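You operate a simulated robot arm through the tools that you are given. There is no shell and no other tool. Be economical: measure what you need, move in short steps, check, and stop when the job is done.

Carry out the task below with a simulated robot arm. There is one attempt and no reset: what you move stays moved.

JOB
Crimp lead three with the die for its cable and stand it in the good tray.
Fine: one stroke of the crimp press.

Only the result counts: the job must be done as asked and must still hold three seconds after the hand-in. Knocking over, shifting, dropping, spilling or breaking anything else fails it.

ROBOT AND FRAMES
A 6-joint arm with a two-finger parallel gripper, fixed in place. Base frame: the origin is at the foot of the arm, x ahead of it, y to its left, z up; the work surface is at about z = 0.852. Lengths are in m, angles in rad, forces in N, time in s.
With the tool pointing down near the work surface it reaches from about 0.36 to 0.82 m from the base axis. Its first joint turns from -2.897 to 2.897 rad. Payload 3.91 kg.
The tool frame sits at the grasp point between the pads (the TCP): z along the fingers, y along the line on which they close. The tips reach 0.03 m beyond it. The gripper opens to 0.11 m. The fingers are 0.02 m wide and 0.01 m thick; the gripper's body (0.048 by 0.112 m) begins 0.055 m behind the TCP.
Orientation is told as [roll, pitch, yaw] about the base's x, y, z axes, in that order, counted from this pose: with the fingers straight down and closing along the base's y, the tool's x points along the base's -x, its y along +y and its z along -z.

CONTROLS
- The arm moves only by the tool drive_tool. Its argument "steps" is a list of rows, each a list of 2 entries, a list of its own where there are three numbers: the shift along the tool's x, y, z in units of 40 mm (1.0 is 40 mm), then the turn, a rotation vector about the tool's x, y, z in units of 4 degrees (1.0 is 4 degrees). In form: [[[x, y, z], [ax, ay, az]], ...]. A call has 1 to 10 rows; each row shifts and turns the commanded pose from where the row before left it, along the tool's axes as they then stand. "gripper" is the closure, from 0 (fully open) to 1 (shut), set as the call begins (left out, the last holds). A call with a number of a shift or a turn outside -1 to 1 is refused whole. Each row takes 0.2 s and may step no farther than 0.05 m and 0.15 rad from the row before; otherwise, or with a gripper value out of range, the whole call is refused. A pose out of reach is approached as far as the arm can. The call stops where the force on the tool passes 40 N (or 10 N more than at its start, if that is more) or the arm is blocked; 0.2 s more then pass. Each finger travels about 0.045 m/s and halts on what it meets, pressing with about 26 N; the grip force reading is that of the motor and also rises with nothing between the fingers. The clock runs only during rows and for 0.2 s after the last one: add rows that do not move to give the fingers time. It gives the time, the measured TCP pose, the force on the tool (base axes), the opening and the grip force at its end, in the units of the frame above (readings bear some noise).
- Cameras (640 x 400 px; columns grow to the right, rows downward): "scene" is fixed at [0.0367, -0.4904, 1.4423]; the picture's right is [0.78, -0.63, 0.00], its down [-0.27, -0.33, -0.90] and it looks along [0.57, 0.70, -0.43] (base axes); focal length 267 px, centre (320, 200). "wrist" rides on the gripper at [0.077, 0.007, -0.114] in the tool frame; the picture's right is [-0.09, 1.00, 0.00], its down [-0.80, -0.07, -0.59] and it looks along [-0.59, -0.05, 0.80] (tool axes); focal length 270 px, centre (320, 200). There is no depth. A picture from a camera that has moved, and an enlarged one, comes with that camera's place and axes in the base frame and with its lens. The place of the scene camera against the robot may be out by one fixed shift of up to 0.018 m in any direction.
- grab_frame(camera): a new picture of that camera. The clock stands still meanwhile.
- raise_lower(by): slides the trunk up (or, below 0, down) by that many m; the arm rides with it, the base frame stays. It gives what a move gives, with no picture.
- enlarge(camera, box): a new picture of the part [left, top, right, bottom] of that camera's present view, enlarged. The clock stands still meanwhile.
- close_job(): hands the job in; it is judged then, once.

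Work in short steps. Places have to be worked out from the pictures, the camera data and where the tool is seen: move nearer, look again, correct. Check each grasp and each placing, and mend what went wrong. You have 120 turns and 76 pictures in all, those below and enlarged ones among them. Open the gripper and draw the arm clear of the work before you hand the job in, unless the task says otherwise; then end with one line.

The tools are called after ">>>" by a JSON object that holds its "op" and its "data". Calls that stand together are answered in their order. drive_tool: Moves the arm, as the interface text tells. Its arguments: {"type":"object","properties":{"steps":{"type":"array"},"gripper":{"type":"number"}},"required":["steps"]} The other tools are called the same way: raise_lower (by) slides the trunk up or down; grab_frame (camera) takes a picture; enlarge (camera, box) takes an enlarged picture of a part of a camera's view; close_job () hands the job in.

At the start:

```text
time_s: 0.0
ee_pos: [0.467, 0.2253, 1.3196]
tool_rot: [0.001, -0.001, -0.001]
force: [-0.1, -0.6, -0.2]
opening: 0.11
gripper_force: 0.2
trunk travel left (down, up): [-0.575, 0.035]
```

scene: 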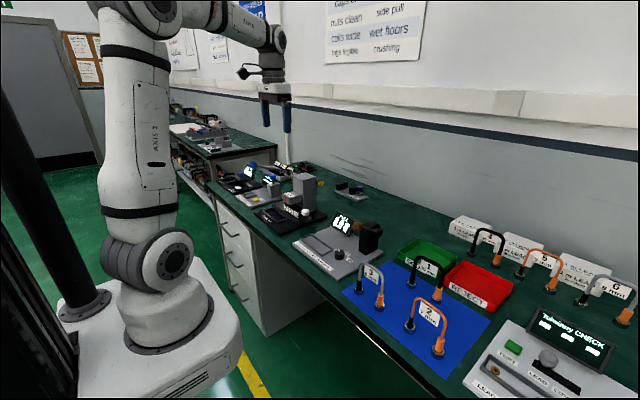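
wrist: 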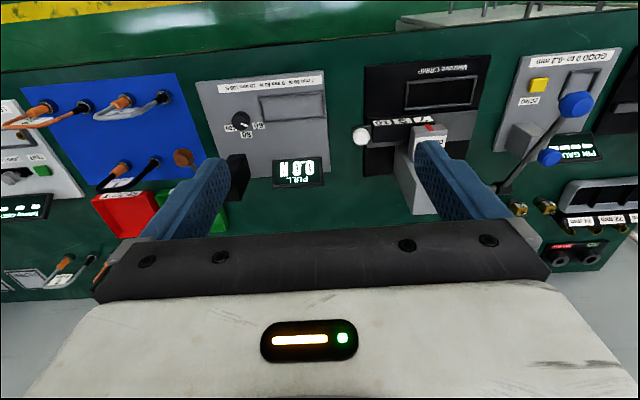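

I start by looking closely at the bench devices through both cameras.

>>> {"op": "enlarge", "data": {"camera": "wrist", "box": [340, 40, 640, 280]}}

>>> {"op": "enlarge", "data": {"camera": "wrist", "box": [0, 60, 340, 300]}}

>>> {"op": "enlarge", "data": {"camera": "scene", "box": [330, 210, 530, 370]}}

>>> {"op": "enlarge", "data": {"camera": "scene", "box": [200, 140, 400, 280]}}

```text
1.67 times, centred on (490, 160) of wrist
camera zoom: at [0.3891, 0.2332, 1.4351], right [0.09, 1.0, 0.0], down [0.8, -0.07, 0.59], along [0.59, -0.05, -0.8], focal length 450 px, centre (37, 267)
```

zoom: 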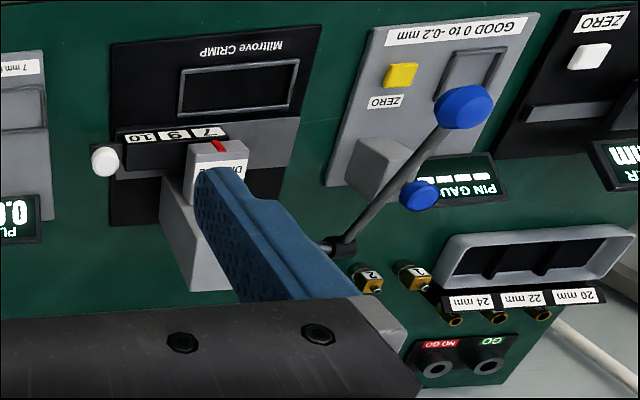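

```text
1.67 times, centred on (170, 180) of wrist
camera zoom: at [0.3891, 0.2332, 1.4351], right [0.09, 1.0, 0.0], down [0.8, -0.07, 0.59], along [0.59, -0.05, -0.8], focal length 450 px, centre (570, 233)
```

zoom: 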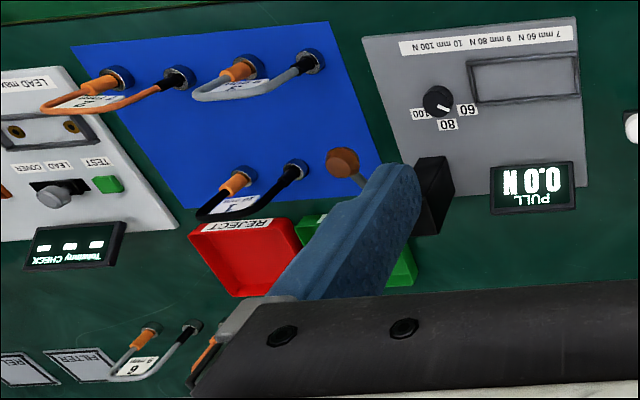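

```text
2.50 times, centred on (430, 290) of scene
camera zoom: at [0.0367, -0.4904, 1.4423], right [0.78, -0.63, 0.0], down [-0.27, -0.33, -0.9], along [0.57, 0.7, -0.43], focal length 667 px, centre (45, -25)
```

zoom: 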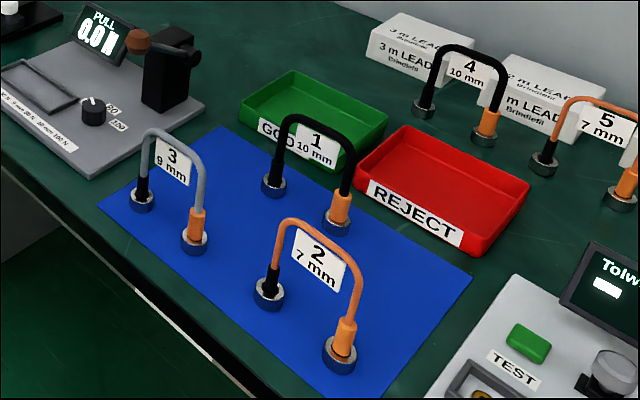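

```text
2.86 times, centred on (300, 210) of scene
camera zoom: at [0.0367, -0.4904, 1.4423], right [0.78, -0.63, 0.0], down [-0.27, -0.33, -0.9], along [0.57, 0.7, -0.43], focal length 762 px, centre (377, 171)
```

zoom: 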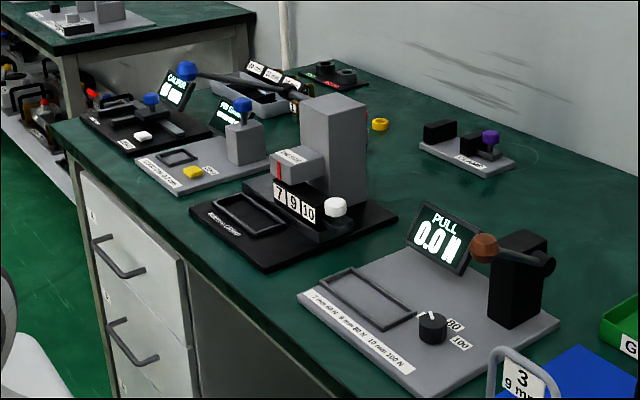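

Lead 3 (9 mm, grey) stands near x≈0.52, y −0.19…−0.11; the crimp press is near y≈0.45. I move over towards the press to see it closer.

>>> {"op": "drive_tool", "data": {"steps": [[[0.15, 0.8, 0.6], [0, 0, 0]], [[0.15, 0.8, 0.6], [0, 0, 0]], [[0.15, 0.8, 0.6], [0, 0, 0]], [[0.15, 0.8, 0.6], [0, 0, 0]], [[0.15, 0.8, 0.6], [0, 0, 0]], [[0.15, 0.8, 0.6], [0, 0, 0]]]}}

>>> {"op": "grab_frame", "data": {"camera": "wrist"}}

>>> {"op": "enlarge", "data": {"camera": "scene", "box": [310, 0, 450, 80]}}

```text
time_s: 1.4
ee_pos: [0.4308, 0.4176, 1.1754]
tool_rot: [0.0, -0.001, 0.0]
force: [-0.2, 0.5, 0.4]
opening: 0.1099
gripper_force: 0.0
trunk travel left (down, up): [-0.575, 0.035]
```

```text
69 pictures are left
camera wrist: at [0.3532, 0.4259, 1.29], right [0.09, 1.0, 0.0], down [0.8, -0.07, 0.59], along [0.59, -0.05, -0.8], focal length 270 px, centre (320, 200)
```

wrist: 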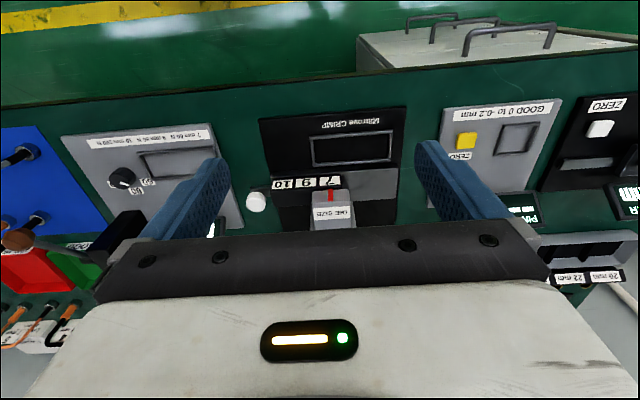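

```text
4.57 times, centred on (380, 40) of scene
camera zoom: at [0.0367, -0.4904, 1.4423], right [0.78, -0.63, 0.0], down [-0.27, -0.33, -0.9], along [0.57, 0.7, -0.43], focal length 1220 px, centre (46, 931)
```

zoom: 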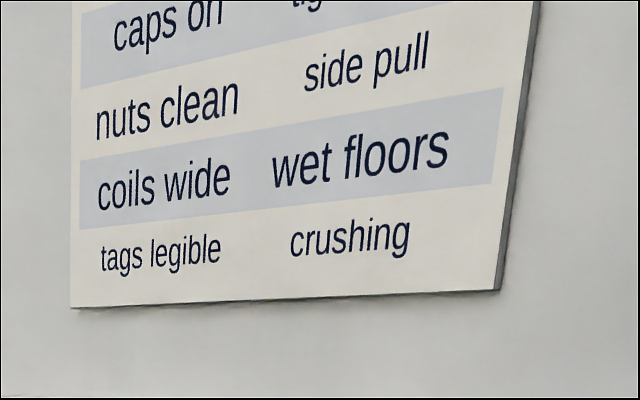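

I check where the lever is relative to the gripper, and enlarge the press.

>>> {"op": "grab_frame", "data": {"camera": "scene"}}

>>> {"op": "enlarge", "data": {"camera": "wrist", "box": [240, 90, 420, 240]}}

```text
67 pictures are left
```

scene: 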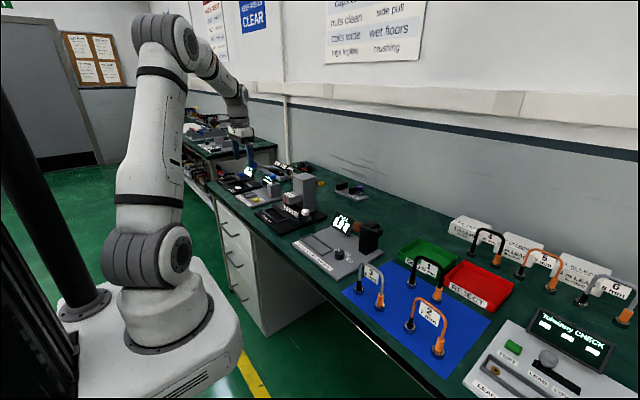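

```text
2.67 times, centred on (330, 165) of wrist
camera zoom: at [0.3532, 0.4259, 1.29], right [0.09, 1.0, 0.0], down [0.8, -0.07, 0.59], along [0.59, -0.05, -0.8], focal length 721 px, centre (293, 293)
```

zoom: 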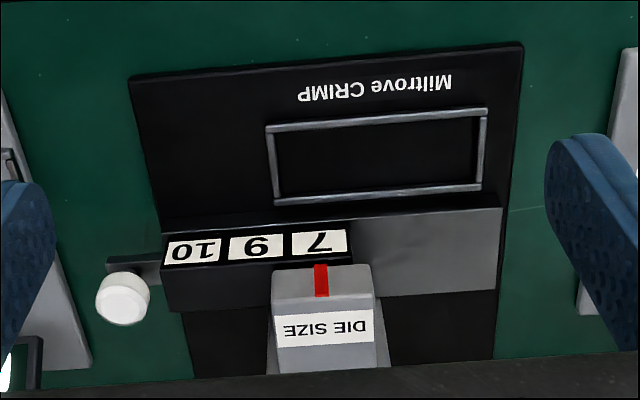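

The die slide now has 7 under the pointer; it has to go one notch so that 9 stands there. Next I go over to lead 3 for a closer look.

>>> {"op": "drive_tool", "data": {"steps": [[[0, -1, 0], [0, 0, 0]], [[0, -1, 0], [0, 0, 0]], [[0, -1, 0], [0, 0, 0]], [[0, -1, 0], [0, 0, 0]], [[0, -1, 0], [0, 0, 0]], [[0, -1, 0], [0, 0, 0]], [[0, -1, 0], [0, 0, 0]], [[0, -1, 0], [0, 0, 0]], [[0, -1, 0], [0, 0, 0]], [[0, -1, 0], [0, 0, 0]]]}}

>>> {"op": "drive_tool", "data": {"steps": [[[0, -1, 0], [0, 0, 0]], [[0, -1, 0], [0, 0, 0]], [[0, -1, 0], [0, 0, 0]], [[0, -1, 0], [0, 0, 0]]]}}

>>> {"op": "grab_frame", "data": {"camera": "wrist"}}

```text
time_s: 3.6
ee_pos: [0.4315, 0.0166, 1.1756]
tool_rot: [0.001, 0.001, 0.001]
force: [0.3, -0.4, -0.9]
opening: 0.1103
gripper_force: 0.0
trunk travel left (down, up): [-0.575, 0.035]
```

```text
time_s: 4.6
ee_pos: [0.4297, -0.1425, 1.1754]
tool_rot: [0.002, 0.002, 0.002]
force: [-0.5, -0.9, 0.4]
opening: 0.1099
gripper_force: 0.1
trunk travel left (down, up): [-0.575, 0.035]
```

```text
65 pictures are left
camera wrist: at [0.3535, -0.1356, 1.2912], right [0.09, 1.0, 0.0], down [0.8, -0.07, 0.59], along [0.59, -0.05, -0.8], focal length 270 px, centre (320, 200)
```

wrist: 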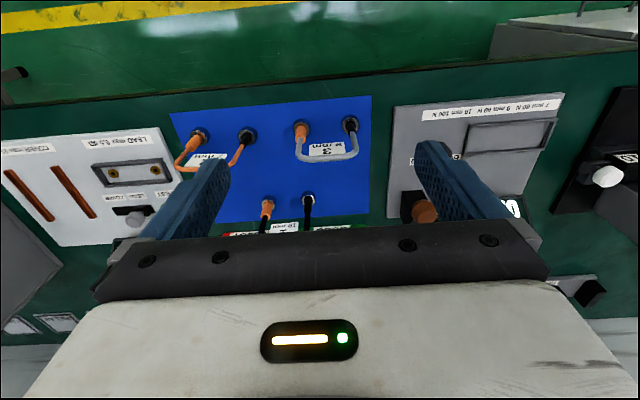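

>>> {"op": "enlarge", "data": {"camera": "wrist", "box": [260, 90, 400, 240]}}

>>> {"op": "enlarge", "data": {"camera": "scene", "box": [345, 250, 445, 320]}}

```text
2.67 times, centred on (330, 165) of wrist
camera zoom: at [0.3535, -0.1356, 1.2912], right [0.09, 1.0, 0.0], down [0.8, -0.07, 0.59], along [0.59, -0.05, -0.8], focal length 721 px, centre (293, 293)
```

zoom: 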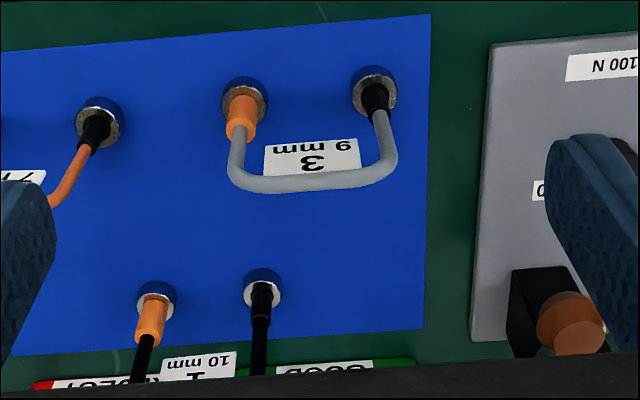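

```text
5.71 times, centred on (395, 285) of scene
camera zoom: at [0.0367, -0.4904, 1.4423], right [0.78, -0.63, 0.0], down [-0.27, -0.33, -0.9], along [0.57, 0.7, -0.43], focal length 1525 px, centre (-109, -286)
```

zoom: 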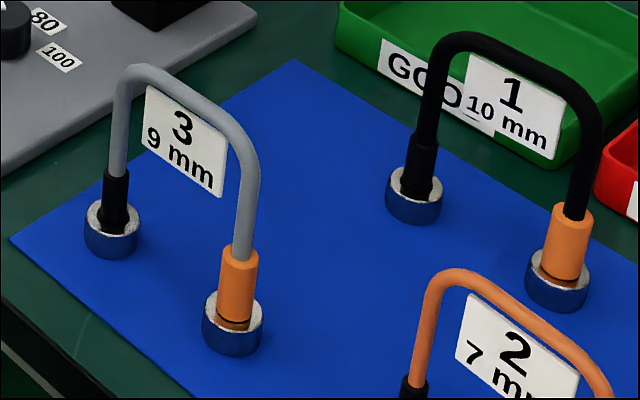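

Lead 3 is a rigid free-standing hoop: feet at about (0.516,−0.179) and (0.520,−0.100), top bar at z≈0.98. I judge the die knob to be at about (0.611, 0.297, 0.928) and the lever ball at about (0.52, 0.55, 1.08). I go towards the knob first, then yaw 90°.

>>> {"op": "drive_tool", "data": {"steps": [[[-0.45, 1, 0], [0, 0, 0]], [[-0.45, 1, 0], [0, 0, 0]], [[-0.45, 1, 0], [0, 0, 0]], [[-0.45, 1, 0], [0, 0, 0]], [[-0.45, 1, 0], [0, 0, 0]], [[-0.45, 1, 0], [0, 0, 0]], [[-0.45, 1, 0], [0, 0, 0]], [[-0.45, 1, 0], [0, 0, 0]], [[-0.45, 1, 0], [0, 0, 0]], [[-0.45, 1, 0], [0, 0, 0]]]}}

>>> {"op": "drive_tool", "data": {"steps": [[[0, 0, 0], [0, 0, -1]], [[0, 0, 0], [0, 0, -1]], [[0, 0, 0], [0, 0, -1]], [[0, 0, 0], [0, 0, -1]], [[0, 0, 0], [0, 0, -1]], [[0, 0, 0], [0, 0, -1]], [[0, 0, 0], [0, 0, -1]], [[0, 0, 0], [0, 0, -1]], [[0, 0, 0], [0, 0, -1]], [[0, 0, 0], [0, 0, -1]]]}}

>>> {"op": "drive_tool", "data": {"steps": [[[0, 0, 0], [0, 0, -1]], [[0, 0, 0], [0, 0, -1]], [[0, 0, 0], [0, 0, -1]], [[0, 0, 0], [0, 0, -1]], [[0, 0, 0], [0, 0, -1]], [[0, 0, 0], [0, 0, -1]], [[0, 0, 0], [0, 0, -1]], [[0, 0, 0], [0, 0, -1]], [[0, 0, 0], [0, 0, -1]], [[0, 0, 0], [0, 0, -1]]]}}

>>> {"op": "drive_tool", "data": {"steps": [[[0, 0, 0], [0, 0, -1]], [[0, 0, 0], [0, 0, -1]], [[0, 0, 0], [0, 0, -0.5]]]}}

>>> {"op": "grab_frame", "data": {"camera": "wrist"}}

>>> {"op": "grab_frame", "data": {"camera": "scene"}}

```text
time_s: 6.8
ee_pos: [0.6116, 0.2615, 1.1746]
tool_rot: [-0.003, 0.001, -0.002]
force: [0.6, 0.4, -0.4]
opening: 0.1098
gripper_force: 0.1
trunk travel left (down, up): [-0.575, 0.035]
```

```text
time_s: 9.0
ee_pos: [0.6113, 0.2573, 1.1758]
tool_rot: [0.001, 0.001, 0.699]
force: [-0.1, 0.1, -0.8]
opening: 0.11
gripper_force: 0.1
trunk travel left (down, up): [-0.575, 0.035]
```

```text
time_s: 11.2
ee_pos: [0.6112, 0.2583, 1.1758]
tool_rot: [0.0, 0.0, 1.398]
force: [1.4, 0.6, -0.3]
opening: 0.1096
gripper_force: 0.0
trunk travel left (down, up): [-0.575, 0.035]
```

```text
time_s: 12.0
ee_pos: [0.6118, 0.2586, 1.1759]
tool_rot: [-0.001, -0.001, 1.572]
force: [0.3, 0.0, 0.1]
opening: 0.1099
gripper_force: 0.1
trunk travel left (down, up): [-0.575, 0.035]
```

```text
62 pictures are left
camera wrist: at [0.6037, 0.1817, 1.2908], right [-1.0, 0.09, 0.0], down [0.07, 0.8, 0.59], along [0.05, 0.59, -0.8], focal length 270 px, centre (320, 200)
```

wrist: 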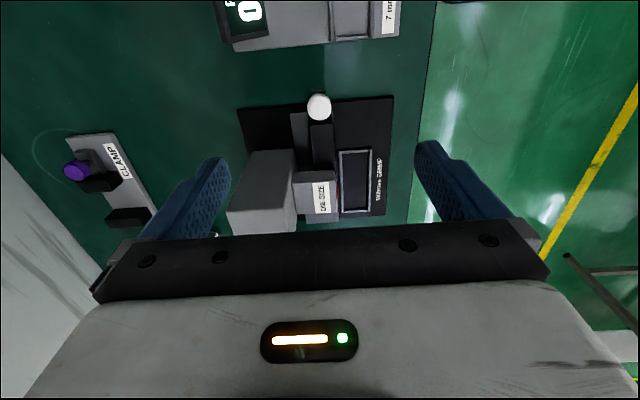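

```text
61 pictures are left
```

scene: 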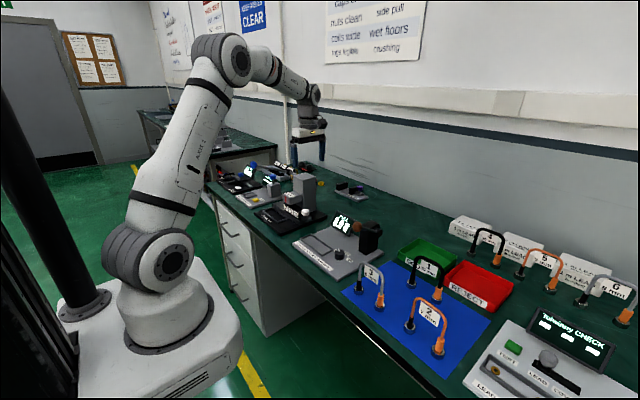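

The knob shows at about (0.613, 0.295). I move over it and come partly down.

>>> {"op": "drive_tool", "data": {"steps": [[[-0.9, 0, 0], [0, 0, 0]], [[0, 0, 1], [0, 0, 0]], [[0, 0, 1], [0, 0, 0]], [[0, 0, 1], [0, 0, 0]], [[0, 0, 1], [0, 0, 0]]]}}

>>> {"op": "grab_frame", "data": {"camera": "wrist"}}

>>> {"op": "enlarge", "data": {"camera": "scene", "box": [240, 140, 380, 240]}}

```text
time_s: 13.2
ee_pos: [0.6105, 0.2955, 1.015]
tool_rot: [-0.001, 0.0, 1.571]
force: [0.2, -0.3, 0.2]
opening: 0.1099
gripper_force: 0.0
trunk travel left (down, up): [-0.575, 0.035]
```

```text
60 pictures are left
camera wrist: at [0.6034, 0.2181, 1.1307], right [-1.0, 0.09, 0.0], down [0.07, 0.8, 0.59], along [0.05, 0.59, -0.8], focal length 270 px, centre (320, 200)
```

wrist: 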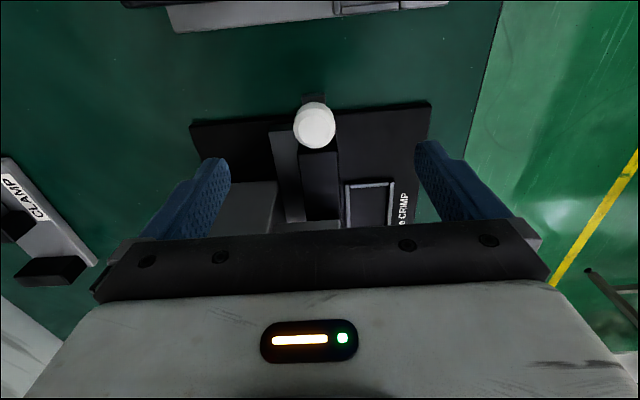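

```text
4.00 times, centred on (310, 190) of scene
camera zoom: at [0.0367, -0.4904, 1.4423], right [0.78, -0.63, 0.0], down [-0.27, -0.33, -0.9], along [0.57, 0.7, -0.43], focal length 1067 px, centre (360, 240)
```

zoom: 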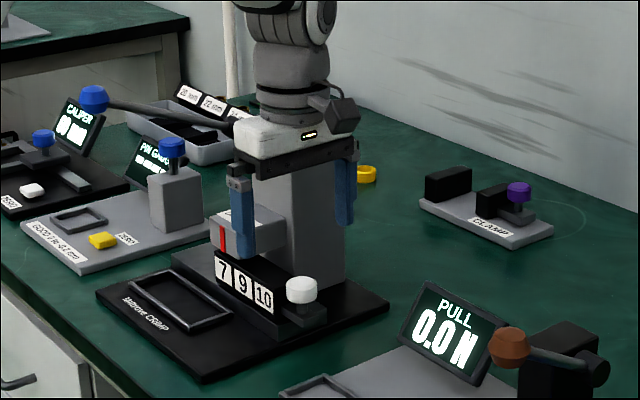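

The knob is confirmed at about (0.613, 0.294, 0.93). I descend to z≈0.943 and close on it.

>>> {"op": "drive_tool", "data": {"steps": [[[0, -0.05, 0.9], [0, 0, 0]], [[0, 0, 0.9], [0, 0, 0]]]}}

>>> {"op": "drive_tool", "data": {"steps": [[[0, 0, 0], [0, 0, 0]], [[0, 0, 0], [0, 0, 0]], [[0, 0, 0], [0, 0, 0]], [[0, 0, 0], [0, 0, 0]], [[0, 0, 0], [0, 0, 0]], [[0, 0, 0], [0, 0, 0]], [[0, 0, 0], [0, 0, 0]]], "gripper": 1}}

>>> {"op": "grab_frame", "data": {"camera": "wrist"}}

>>> {"op": "enlarge", "data": {"camera": "scene", "box": [240, 140, 380, 240]}}

```text
time_s: 13.8
ee_pos: [0.6135, 0.2943, 0.9431]
tool_rot: [0.0, 0.0, 1.571]
force: [1.1, 1.2, -0.1]
opening: 0.11
gripper_force: 0.0
trunk travel left (down, up): [-0.575, 0.035]
```

```text
time_s: 15.4
ee_pos: [0.6138, 0.295, 0.943]
tool_rot: [-0.002, -0.001, 1.57]
force: [14.3, 0.9, 1.8]
opening: 0.0315
gripper_force: 45.1
trunk travel left (down, up): [-0.575, 0.035]
```

```text
58 pictures are left
camera wrist: at [0.6075, 0.2174, 1.058], right [-1.0, 0.09, 0.0], down [0.07, 0.8, 0.6], along [0.05, 0.59, -0.8], focal length 270 px, centre (320, 200)
```

wrist: 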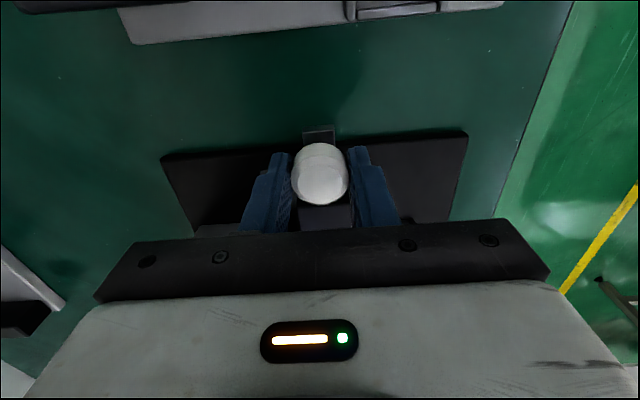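

```text
4.00 times, centred on (310, 190) of scene
camera zoom: at [0.0367, -0.4904, 1.4423], right [0.78, -0.63, 0.0], down [-0.27, -0.33, -0.9], along [0.57, 0.7, -0.43], focal length 1067 px, centre (360, 240)
```

zoom: 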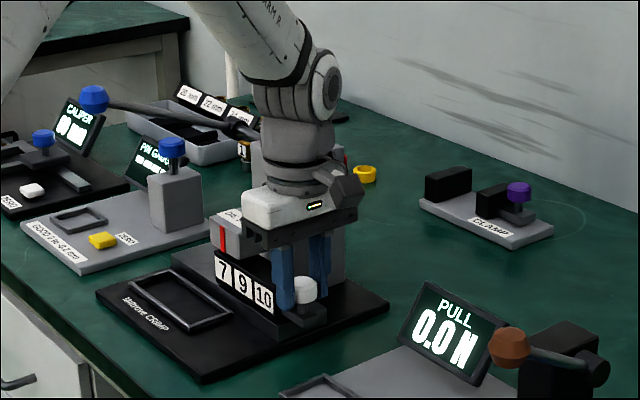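

The knob is held (opening 31 mm). I slide it +y by about 39 mm.

>>> {"op": "drive_tool", "data": {"steps": [[[-0.25, -0.02, 0], [0, 0, 0]], [[-0.25, 0, 0], [0, 0, 0]], [[-0.25, 0, 0], [0, 0, 0]], [[-0.22, 0, 0], [0, 0, 0]]]}}

>>> {"op": "enlarge", "data": {"camera": "scene", "box": [260, 160, 340, 220]}}

```text
time_s: 16.4
ee_pos: [0.6147, 0.3336, 0.9441]
tool_rot: [0.001, 0.001, 1.57]
force: [15.7, 2.3, -0.3]
opening: 0.0314
gripper_force: 45.0
trunk travel left (down, up): [-0.575, 0.035]
```

```text
6.67 times, centred on (300, 190) of scene
camera zoom: at [0.0367, -0.4904, 1.4423], right [0.78, -0.63, 0.0], down [-0.27, -0.33, -0.9], along [0.57, 0.7, -0.43], focal length 1779 px, centre (453, 267)
```

zoom: 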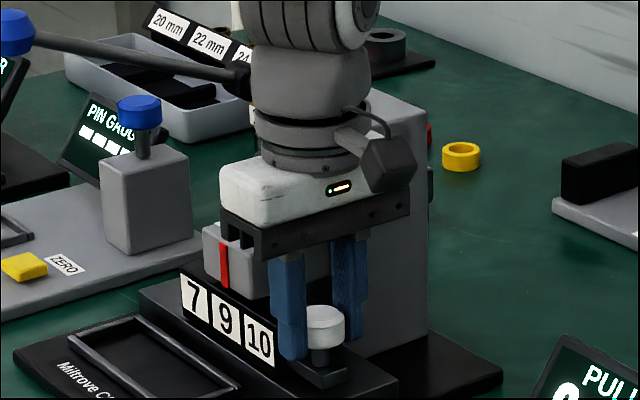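

The pointer now appears to be over 9. I release, rise and verify.

>>> {"op": "drive_tool", "data": {"steps": [[[0, 0, 0], [0, 0, 0]], [[0, 0, 0], [0, 0, 0]], [[0, 0, 0], [0, 0, 0]], [[0, 0, 0], [0, 0, 0]], [[0, 0, -0.8], [0, 0, 0]], [[0.5, 0, -1], [0, 0, 0]], [[0.5, 0, -1], [0, 0, 0]], [[1, 0, -0.5], [0, 0, 0]], [[1, 0, -0.5], [0, 0, 0]], [[1, 0, -0.5], [0, 0, 0]]], "gripper": 0.4}}

>>> {"op": "enlarge", "data": {"camera": "scene", "box": [260, 160, 340, 220]}}

>>> {"op": "grab_frame", "data": {"camera": "wrist"}}

```text
time_s: 18.6
ee_pos: [0.6135, 0.1729, 1.1174]
tool_rot: [0.0, 0.0, 1.574]
force: [-0.1, 0.4, -0.5]
opening: 0.066
gripper_force: 0.0
trunk travel left (down, up): [-0.575, 0.035]
```

```text
6.67 times, centred on (300, 190) of scene
camera zoom: at [0.0367, -0.4904, 1.4423], right [0.78, -0.63, 0.0], down [-0.27, -0.33, -0.9], along [0.57, 0.7, -0.43], focal length 1779 px, centre (453, 267)
```

zoom: 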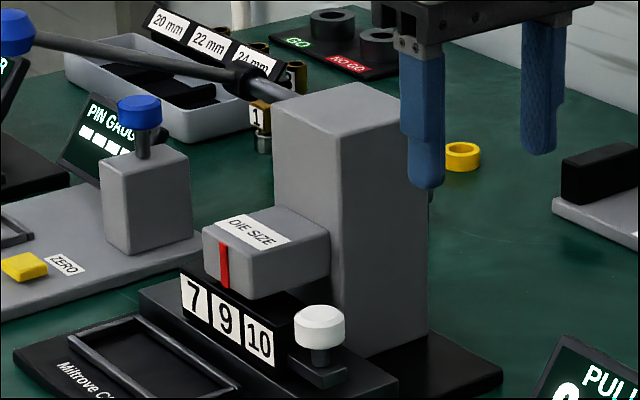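

```text
54 pictures are left
camera wrist: at [0.6063, 0.0955, 1.2325], right [-1.0, 0.09, 0.0], down [0.07, 0.8, 0.59], along [0.05, 0.59, -0.8], focal length 270 px, centre (320, 200)
```

wrist: 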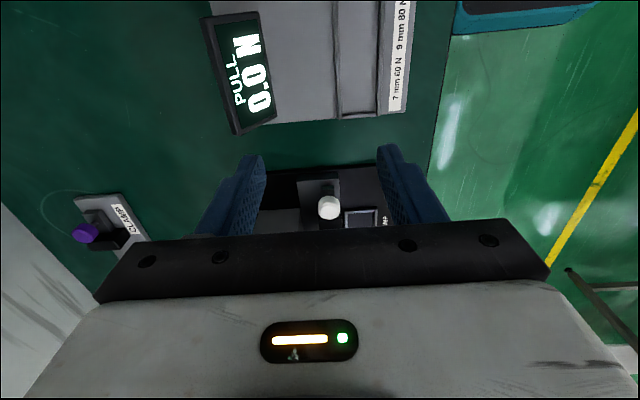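

9 is under the pointer. Now I go to lead 3, above (0.518, −0.139).

>>> {"op": "drive_tool", "data": {"steps": [[[0.96, 0.3, 0], [0, 0, 0]], [[0.96, 0.3, 0], [0, 0, 0]], [[0.96, 0.3, 0], [0, 0, 0]], [[0.96, 0.3, 0], [0, 0, 0]], [[0.96, 0.3, 0], [0, 0, 0]], [[0.96, 0.3, 0], [0, 0, 0]], [[0.96, 0.3, 0], [0, 0, 0]], [[0.96, 0.3, 0], [0, 0, 0]]]}}

>>> {"op": "grab_frame", "data": {"camera": "wrist"}}

>>> {"op": "enlarge", "data": {"camera": "scene", "box": [330, 210, 450, 310]}}

```text
time_s: 20.4
ee_pos: [0.5173, -0.1343, 1.1148]
tool_rot: [0.0, 0.001, 1.572]
force: [-0.7, 0.5, -0.2]
opening: 0.0661
gripper_force: 0.0
trunk travel left (down, up): [-0.575, 0.035]
```

```text
53 pictures are left
camera wrist: at [0.51, -0.2115, 1.2309], right [-1.0, 0.09, 0.0], down [0.07, 0.8, 0.59], along [0.05, 0.59, -0.8], focal length 270 px, centre (320, 200)
```

wrist: 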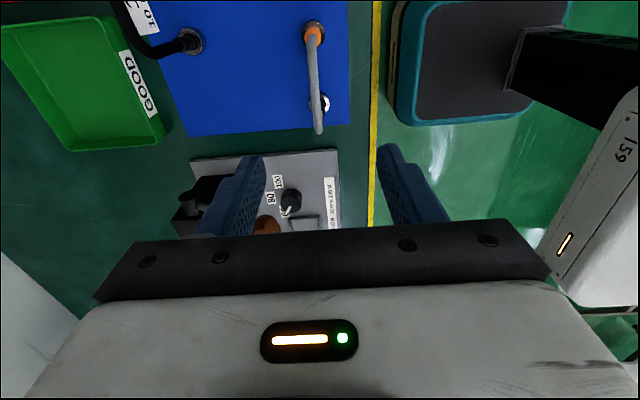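

```text
4.00 times, centred on (390, 260) of scene
camera zoom: at [0.0367, -0.4904, 1.4423], right [0.78, -0.63, 0.0], down [-0.27, -0.33, -0.9], along [0.57, 0.7, -0.43], focal length 1067 px, centre (40, -40)
```

zoom: 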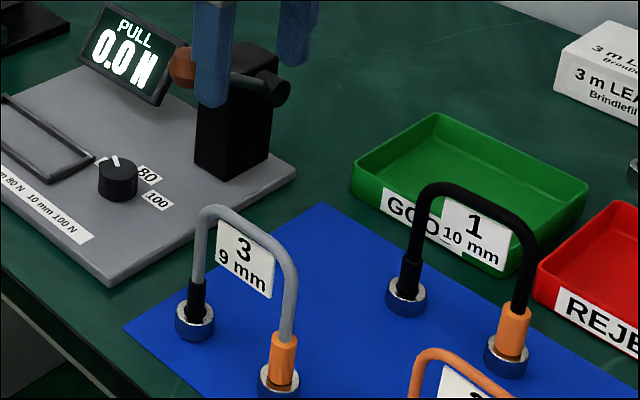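

The bar midpoint is at about (0.519, −0.141) and runs along y. I descend to z≈0.985 and check before closing.

>>> {"op": "drive_tool", "data": {"steps": [[[0.17, -0.04, 0.8], [0, 0, 0]], [[0, 0, 0.8], [0, 0, 0]], [[0, 0, 0.8], [0, 0, 0]], [[0, 0, 0.8], [0, 0, 0]]]}}

>>> {"op": "grab_frame", "data": {"camera": "wrist"}}

>>> {"op": "enlarge", "data": {"camera": "scene", "box": [330, 210, 450, 310]}}

```text
time_s: 21.4
ee_pos: [0.5198, -0.1401, 0.9871]
tool_rot: [0.001, 0.001, 1.573]
force: [-0.3, 0.4, -0.1]
opening: 0.0661
gripper_force: 0.2
trunk travel left (down, up): [-0.575, 0.035]
```

```text
51 pictures are left
camera wrist: at [0.5127, -0.217, 1.1025], right [-1.0, 0.09, 0.0], down [0.07, 0.8, 0.59], along [0.05, 0.59, -0.8], focal length 270 px, centre (320, 200)
```

wrist: 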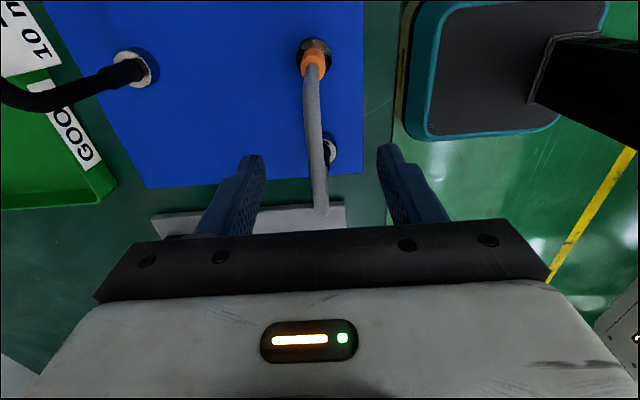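

```text
4.00 times, centred on (390, 260) of scene
camera zoom: at [0.0367, -0.4904, 1.4423], right [0.78, -0.63, 0.0], down [-0.27, -0.33, -0.9], along [0.57, 0.7, -0.43], focal length 1067 px, centre (40, -40)
```

zoom: 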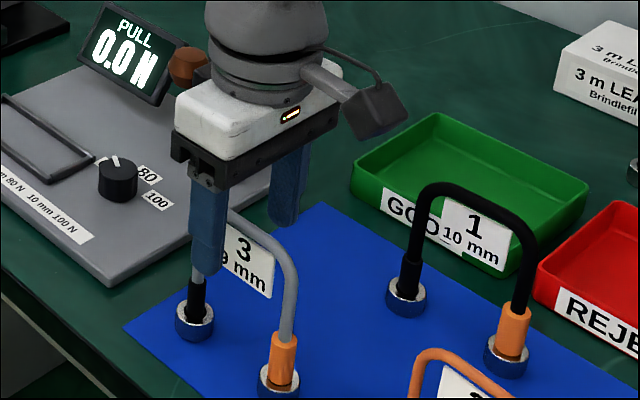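

The bar lies between the fingers; I estimate its height at 0.965–0.98, so I go 14 mm lower and close.

>>> {"op": "drive_tool", "data": {"steps": [[[0, 0, 0.35], [0, 0, 0]]]}}

>>> {"op": "drive_tool", "data": {"steps": [[[0, 0, 0], [0, 0, 0]], [[0, 0, 0], [0, 0, 0]], [[0, 0, 0], [0, 0, 0]], [[0, 0, 0], [0, 0, 0]], [[0, 0, 0], [0, 0, 0]]], "gripper": 1}}

>>> {"op": "enlarge", "data": {"camera": "scene", "box": [330, 210, 450, 310]}}

>>> {"op": "grab_frame", "data": {"camera": "wrist"}}

```text
time_s: 21.8
ee_pos: [0.5193, -0.1393, 0.9739]
tool_rot: [0.0, -0.001, 1.572]
force: [0.4, -0.6, 0.7]
opening: 0.0661
gripper_force: 0.2
trunk travel left (down, up): [-0.575, 0.035]
```

```text
time_s: 23.0
ee_pos: [0.5188, -0.1403, 0.9726]
tool_rot: [0.001, 0.001, 1.572]
force: [0.2, -0.8, 0.3]
opening: 0.0096
gripper_force: 26.2
trunk travel left (down, up): [-0.575, 0.035]
```

```text
4.00 times, centred on (390, 260) of scene
camera zoom: at [0.0367, -0.4904, 1.4423], right [0.78, -0.63, 0.0], down [-0.27, -0.33, -0.9], along [0.57, 0.7, -0.43], focal length 1067 px, centre (40, -40)
```

zoom: 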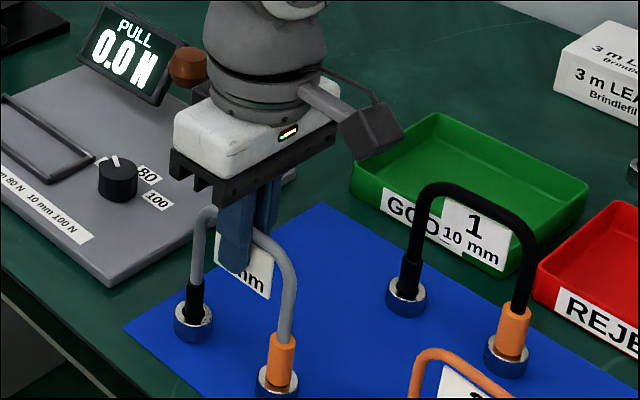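

```text
48 pictures are left
camera wrist: at [0.5123, -0.2173, 1.0892], right [-1.0, 0.09, 0.0], down [0.07, 0.8, 0.59], along [0.05, 0.59, -0.8], focal length 270 px, centre (320, 200)
```

wrist: 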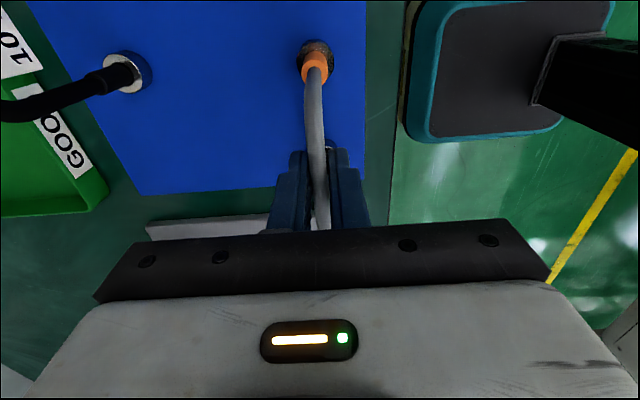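

The bar is gripped (opening 9.6 mm ≈ cable). I lift 6 cm and check that it follows upright.

>>> {"op": "drive_tool", "data": {"steps": [[[0, 0, -0.5], [0, 0, 0]], [[0, 0, -1], [0, 0, 0]], [[0, 0, 0], [0, 0, 0]]]}}

>>> {"op": "enlarge", "data": {"camera": "scene", "box": [330, 210, 450, 310]}}

>>> {"op": "grab_frame", "data": {"camera": "wrist"}}

```text
time_s: 23.8
ee_pos: [0.5191, -0.1413, 1.0336]
tool_rot: [0.0, 0.001, 1.571]
force: [-0.6, 0.7, -1.9]
opening: 0.0096
gripper_force: 26.0
trunk travel left (down, up): [-0.575, 0.035]
```

```text
4.00 times, centred on (390, 260) of scene
camera zoom: at [0.0367, -0.4904, 1.4423], right [0.78, -0.63, 0.0], down [-0.27, -0.33, -0.9], along [0.57, 0.7, -0.43], focal length 1067 px, centre (40, -40)
```

zoom: 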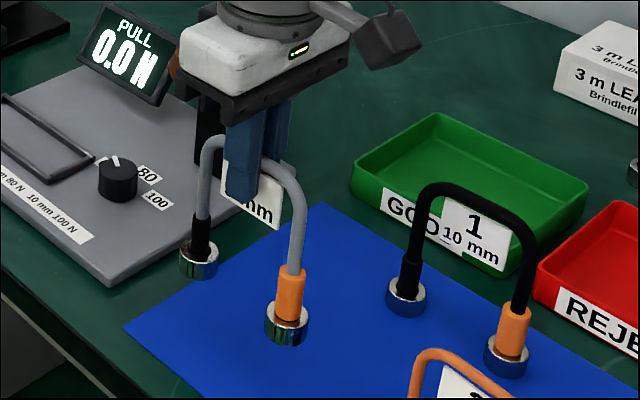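

```text
46 pictures are left
camera wrist: at [0.5122, -0.218, 1.1486], right [-1.0, 0.09, 0.0], down [0.07, 0.8, 0.59], along [0.05, 0.59, -0.8], focal length 270 px, centre (320, 200)
```

wrist: 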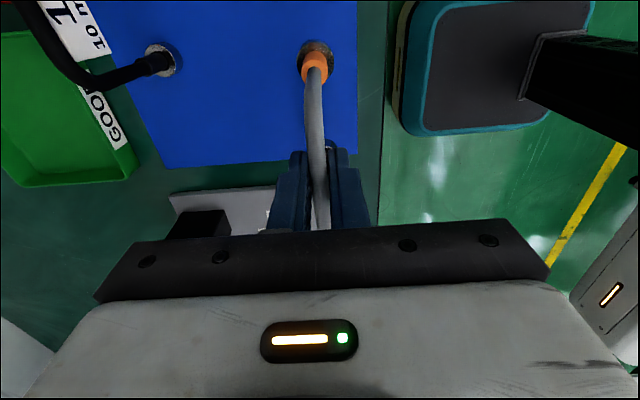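

Lead is held upright; feet are 0.120 below the TCP. I raise it and carry it along y towards the press, stopping short at y≈0.30.

>>> {"op": "drive_tool", "data": {"steps": [[[0, 0, -1], [0, 0, 0]], [[0, 0, -1], [0, 0, 0]], [[0, 0.25, -1], [0, 0, 0]], [[-1, 0, 0], [0, 0, 0]], [[-1, 0, 0], [0, 0, 0]], [[-1, 0, 0], [0, 0, 0]], [[-1, 0, 0], [0, 0, 0]], [[-1, 0, 0], [0, 0, 0]], [[-1, 0, 0], [0, 0, 0]], [[-1, 0, 0], [0, 0, 0]]]}}

>>> {"op": "drive_tool", "data": {"steps": [[[-1, 0, 0], [0, 0, 0]], [[-1, 0, 0], [0, 0, 0]], [[-1, 0, 0], [0, 0, 0]], [[-1, 0, 0], [0, 0, 0]], [[0, 0, 0], [0, 0, 0]]]}}

>>> {"op": "grab_frame", "data": {"camera": "wrist"}}

>>> {"op": "enlarge", "data": {"camera": "scene", "box": [230, 130, 370, 240]}}

```text
time_s: 26.0
ee_pos: [0.5094, 0.1396, 1.1538]
tool_rot: [0.001, -0.001, 1.571]
force: [0.5, -0.4, -1.3]
opening: 0.0097
gripper_force: 25.8
trunk travel left (down, up): [-0.575, 0.035]
```

```text
time_s: 27.2
ee_pos: [0.5089, 0.2986, 1.1547]
tool_rot: [0.001, 0.001, 1.572]
force: [-0.2, 0.0, -2.3]
opening: 0.0097
gripper_force: 25.6
trunk travel left (down, up): [-0.575, 0.035]
```

```text
45 pictures are left
camera wrist: at [0.5015, 0.2215, 1.2696], right [-1.0, 0.09, 0.0], down [0.07, 0.8, 0.59], along [0.05, 0.59, -0.8], focal length 270 px, centre (320, 200)
```

wrist: 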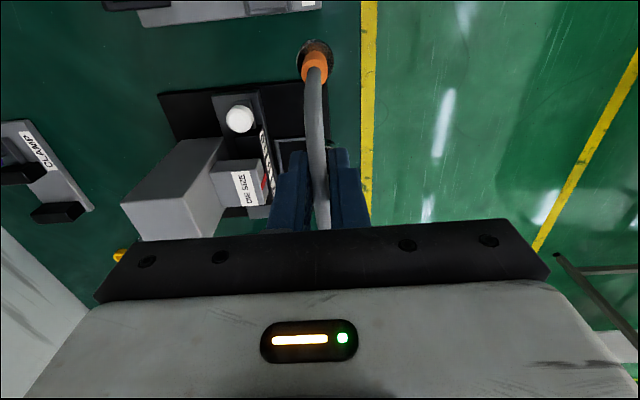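

```text
3.64 times, centred on (300, 185) of scene
camera zoom: at [0.0367, -0.4904, 1.4423], right [0.78, -0.63, 0.0], down [-0.27, -0.33, -0.9], along [0.57, 0.7, -0.43], focal length 970 px, centre (393, 254)
```

zoom: 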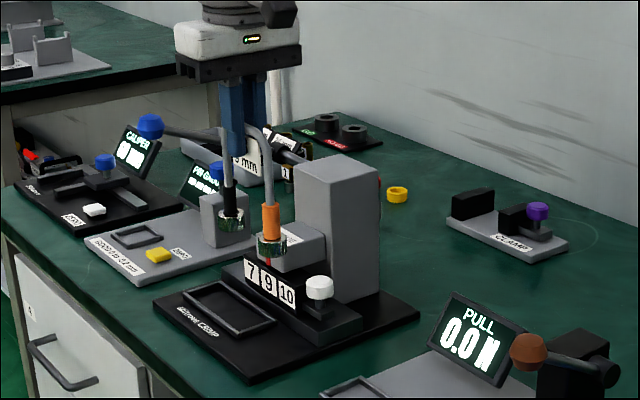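

I descend to z≈1.08 and go on to y≈0.43, keeping clear of the lever ball, then look.

>>> {"op": "drive_tool", "data": {"steps": [[[0, 0, 0.95], [0, 0, 0]], [[0, 0, 0.95], [0, 0, 0]], [[-0.8, -0.25, 0], [0, 0, 0]], [[-0.8, -0.25, 0], [0, 0, 0]], [[-0.8, -0.25, 0], [0, 0, 0]], [[-0.8, -0.25, 0], [0, 0, 0]], [[0, 0, 0], [0, 0, 0]]]}}

>>> {"op": "enlarge", "data": {"camera": "scene", "box": [230, 130, 350, 230]}}

>>> {"op": "grab_frame", "data": {"camera": "wrist"}}

```text
time_s: 28.8
ee_pos: [0.5485, 0.4288, 1.079]
tool_rot: [-0.001, 0.001, 1.57]
force: [-0.1, 0.6, -0.8]
opening: 0.0098
gripper_force: 26.0
trunk travel left (down, up): [-0.575, 0.035]
```

```text
4.00 times, centred on (290, 180) of scene
camera zoom: at [0.0367, -0.4904, 1.4423], right [0.78, -0.63, 0.0], down [-0.27, -0.33, -0.9], along [0.57, 0.7, -0.43], focal length 1067 px, centre (440, 280)
```

zoom: 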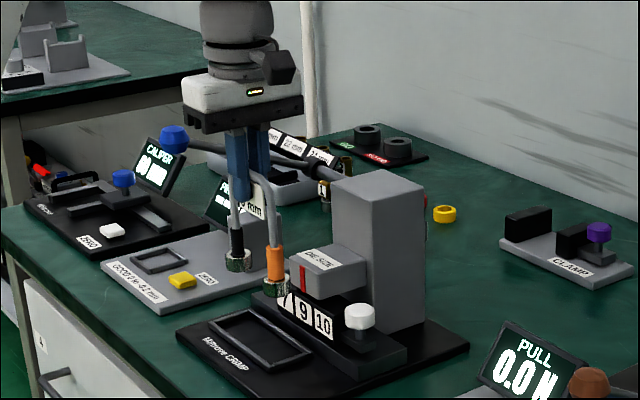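

```text
42 pictures are left
camera wrist: at [0.5416, 0.3513, 1.1936], right [-1.0, 0.09, 0.0], down [0.07, 0.8, 0.59], along [0.05, 0.59, -0.8], focal length 270 px, centre (320, 200)
```

wrist: 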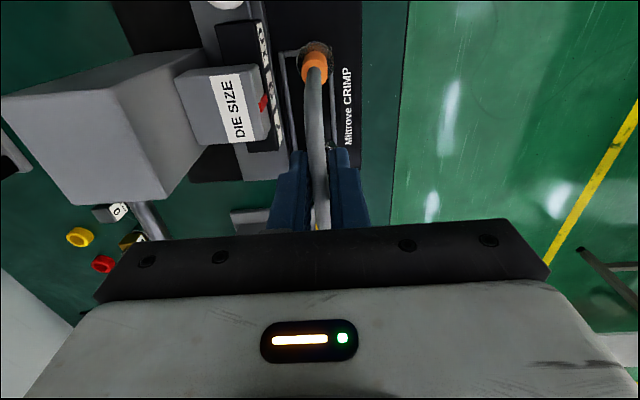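

The nest's near corner checks out at (0.585, 0.392), so its centre is about (0.559, 0.461). I move over it and down to just above.

>>> {"op": "drive_tool", "data": {"steps": [[[-0.41, -0.13, 0], [0, 0, 0]], [[-0.41, -0.13, 0], [0, 0, 0]], [[0, 0, 0.6], [0, 0, 0]], [[0, 0, 0.6], [0, 0, 0]], [[0, 0, 0.5], [0, 0, 0]], [[0, 0, 0], [0, 0, 0]]]}}

>>> {"op": "enlarge", "data": {"camera": "scene", "box": [245, 150, 345, 230]}}

>>> {"op": "enlarge", "data": {"camera": "wrist", "box": [220, 10, 420, 240]}}

```text
time_s: 30.2
ee_pos: [0.5589, 0.4612, 1.009]
tool_rot: [-0.001, 0.001, 1.57]
force: [0.4, 0.6, -2.6]
opening: 0.0101
gripper_force: 26.3
trunk travel left (down, up): [-0.575, 0.035]
```

```text
5.00 times, centred on (295, 190) of scene
camera zoom: at [0.0367, -0.4904, 1.4423], right [0.78, -0.63, 0.0], down [-0.27, -0.33, -0.9], along [0.57, 0.7, -0.43], focal length 1334 px, centre (445, 250)
```

zoom: 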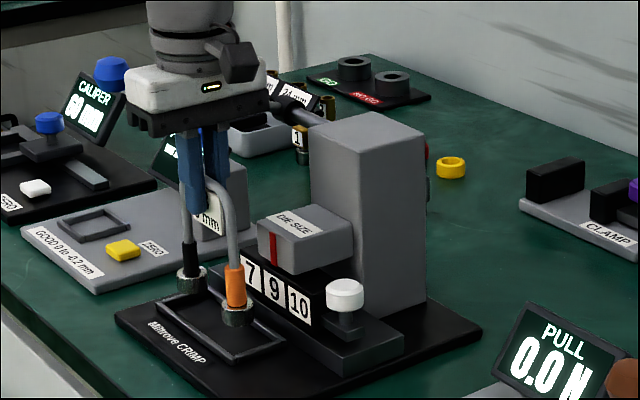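

```text
1.74 times, centred on (320, 125) of wrist
camera zoom: at [0.5523, 0.3839, 1.1243], right [-1.0, 0.09, 0.0], down [0.07, 0.8, 0.59], along [0.05, 0.59, -0.8], focal length 470 px, centre (320, 330)
```

zoom: 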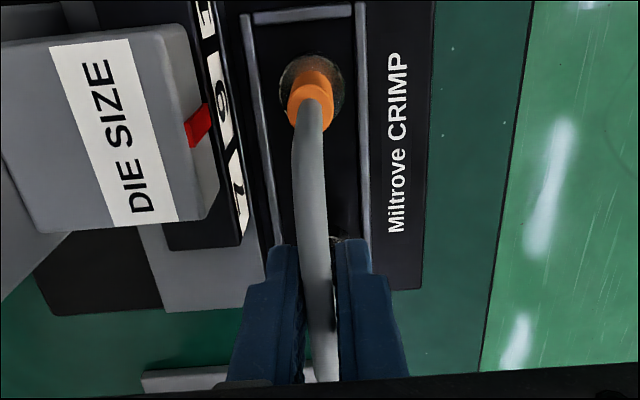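

The foot is centred between the nest rails. I lower in 4 mm steps, watching the force.

>>> {"op": "drive_tool", "data": {"steps": [[[0, 0, 0.1], [0, 0, 0]], [[0, 0, 0.1], [0, 0, 0]], [[0, 0, 0.1], [0, 0, 0]]]}}

>>> {"op": "drive_tool", "data": {"steps": [[[0, 0, 0.06], [0, 0, 0]]]}}

>>> {"op": "enlarge", "data": {"camera": "scene", "box": [245, 150, 345, 230]}}

```text
time_s: 31.0
ee_pos: [0.5592, 0.4599, 0.9976]
tool_rot: [0.0, -0.001, 1.571]
force: [0.4, 0.3, -1.0]
opening: 0.0099
gripper_force: 26.5
trunk travel left (down, up): [-0.575, 0.035]
```

```text
time_s: 31.4
ee_pos: [0.5591, 0.4605, 0.9951]
tool_rot: [0.0, 0.0, 1.572]
force: [0.7, 0.7, -1.5]
opening: 0.0099
gripper_force: 26.2
trunk travel left (down, up): [-0.575, 0.035]
```

```text
5.00 times, centred on (295, 190) of scene
camera zoom: at [0.0367, -0.4904, 1.4423], right [0.78, -0.63, 0.0], down [-0.27, -0.33, -0.9], along [0.57, 0.7, -0.43], focal length 1334 px, centre (445, 250)
```

zoom: 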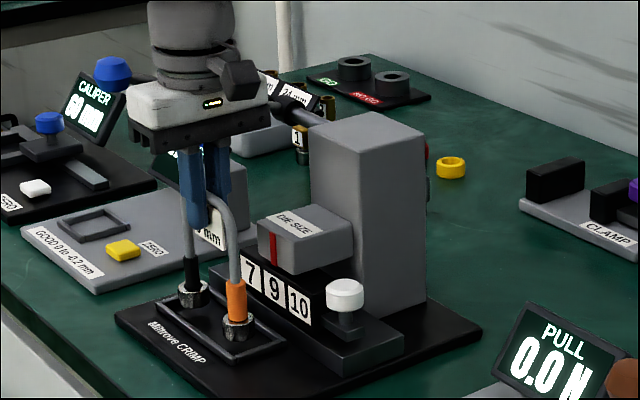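

No contact yet; I continue in 2–3 mm steps.

>>> {"op": "drive_tool", "data": {"steps": [[[0, 0, 0.06], [0, 0, 0]]]}}

>>> {"op": "drive_tool", "data": {"steps": [[[0, 0, 0.06], [0, 0, 0]]]}}

>>> {"op": "drive_tool", "data": {"steps": [[[0, 0, 0.06], [0, 0, 0]]]}}

```text
time_s: 31.8
ee_pos: [0.5601, 0.4611, 0.9936]
tool_rot: [-0.002, 0.0, 1.571]
force: [0.1, -0.8, -1.2]
opening: 0.0098
gripper_force: 26.1
trunk travel left (down, up): [-0.575, 0.035]
```

```text
time_s: 32.2
ee_pos: [0.559, 0.4595, 0.9911]
tool_rot: [0.0, 0.0, 1.572]
force: [0.2, -0.6, -1.1]
opening: 0.0098
gripper_force: 25.8
trunk travel left (down, up): [-0.575, 0.035]
```

```text
time_s: 32.6
ee_pos: [0.5581, 0.4597, 0.9877]
tool_rot: [-0.001, 0.0, 1.569]
force: [-0.7, -0.3, -1.3]
opening: 0.0096
gripper_force: 25.6
trunk travel left (down, up): [-0.575, 0.035]
```

>>> {"op": "drive_tool", "data": {"steps": [[[0, 0, 0.05], [0, 0, 0]]]}}

>>> {"op": "drive_tool", "data": {"steps": [[[0, 0, 0.05], [0, 0, 0]]]}}

>>> {"op": "enlarge", "data": {"camera": "scene", "box": [255, 165, 325, 225]}}

```text
time_s: 33.0
ee_pos: [0.5588, 0.46, 0.9858]
tool_rot: [-0.001, 0.0, 1.571]
force: [-0.5, 0.0, -1.9]
opening: 0.0097
gripper_force: 25.9
trunk travel left (down, up): [-0.575, 0.035]
```

```text
time_s: 33.4
ee_pos: [0.5593, 0.4597, 0.984]
tool_rot: [-0.001, 0.0, 1.571]
force: [-0.1, 0.4, -0.5]
opening: 0.0096
gripper_force: 26.0
trunk travel left (down, up): [-0.575, 0.035]
```

```text
6.67 times, centred on (290, 195) of scene
camera zoom: at [0.0367, -0.4904, 1.4423], right [0.78, -0.63, 0.0], down [-0.27, -0.33, -0.9], along [0.57, 0.7, -0.43], focal length 1779 px, centre (520, 233)
```

zoom: 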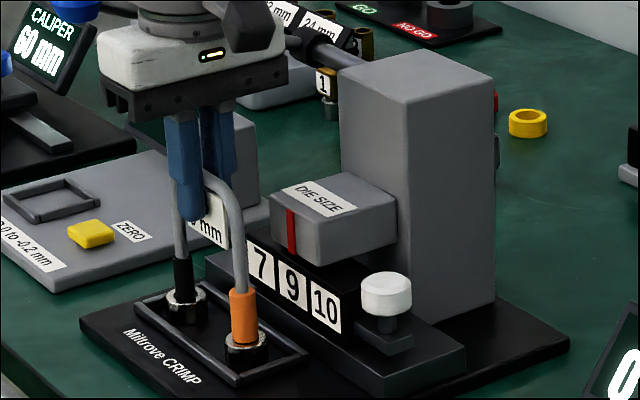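

The feet are inside the nest frame and nearly down; a couple more small steps.

>>> {"op": "drive_tool", "data": {"steps": [[[0, 0, 0.05], [0, 0, 0]]]}}

>>> {"op": "drive_tool", "data": {"steps": [[[0, 0, 0.05], [0, 0, 0]]]}}

```text
time_s: 33.8
ee_pos: [0.5594, 0.4593, 0.9841]
tool_rot: [-0.002, -0.002, 1.572]
force: [0.4, -0.4, 10.5]
opening: 0.0097
gripper_force: 25.4
trunk travel left (down, up): [-0.575, 0.035]
```

```text
time_s: 34.2
ee_pos: [0.5588, 0.4578, 0.9839]
tool_rot: [-0.004, -0.003, 1.57]
force: [-0.1, 3.1, 5.4]
opening: 0.0095
gripper_force: 26.0
trunk travel left (down, up): [-0.575, 0.035]
```

Seated. I open a little, rise straight up and look.

>>> {"op": "drive_tool", "data": {"steps": [[[0, 0, -0.02], [0, 0, 0]], [[0, 0, 0], [0, 0, 0]], [[0, 0, 0], [0, 0, 0]], [[0, 0, -0.25], [0, 0, 0]], [[0, 0, -0.5], [0, 0, 0]], [[0, 0, -1], [0, 0, 0]], [[0, 0, -1], [0, 0, 0]], [[0, 0, -1], [0, 0, 0]], [[0, 0, -1], [0, 0, 0]]], "gripper": 0.65}}

>>> {"op": "enlarge", "data": {"camera": "scene", "box": [255, 165, 325, 225]}}

>>> {"op": "grab_frame", "data": {"camera": "wrist"}}

```text
time_s: 36.2
ee_pos: [0.5601, 0.4591, 1.1706]
tool_rot: [0.0, 0.0, 1.57]
force: [0.0, 0.5, 0.7]
opening: 0.0385
gripper_force: 0.0
trunk travel left (down, up): [-0.575, 0.035]
```

```text
6.67 times, centred on (290, 195) of scene
camera zoom: at [0.0367, -0.4904, 1.4423], right [0.78, -0.63, 0.0], down [-0.27, -0.33, -0.9], along [0.57, 0.7, -0.43], focal length 1779 px, centre (520, 233)
```

zoom: 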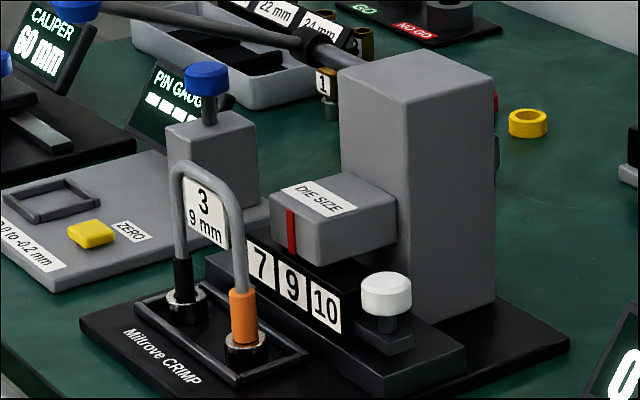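

```text
36 pictures are left
camera wrist: at [0.5528, 0.3823, 1.2858], right [-1.0, 0.09, 0.0], down [0.07, 0.8, 0.59], along [0.05, 0.59, -0.8], focal length 270 px, centre (320, 200)
```

wrist: 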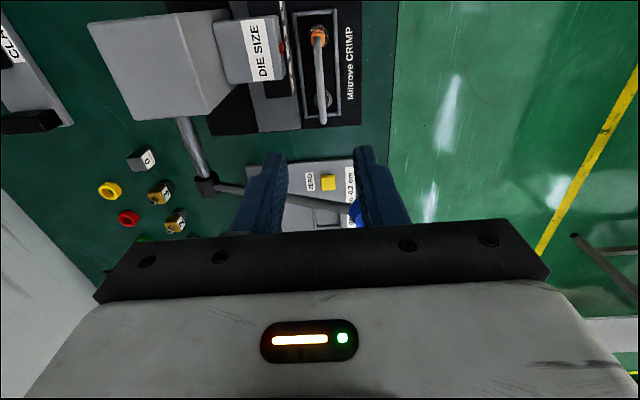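

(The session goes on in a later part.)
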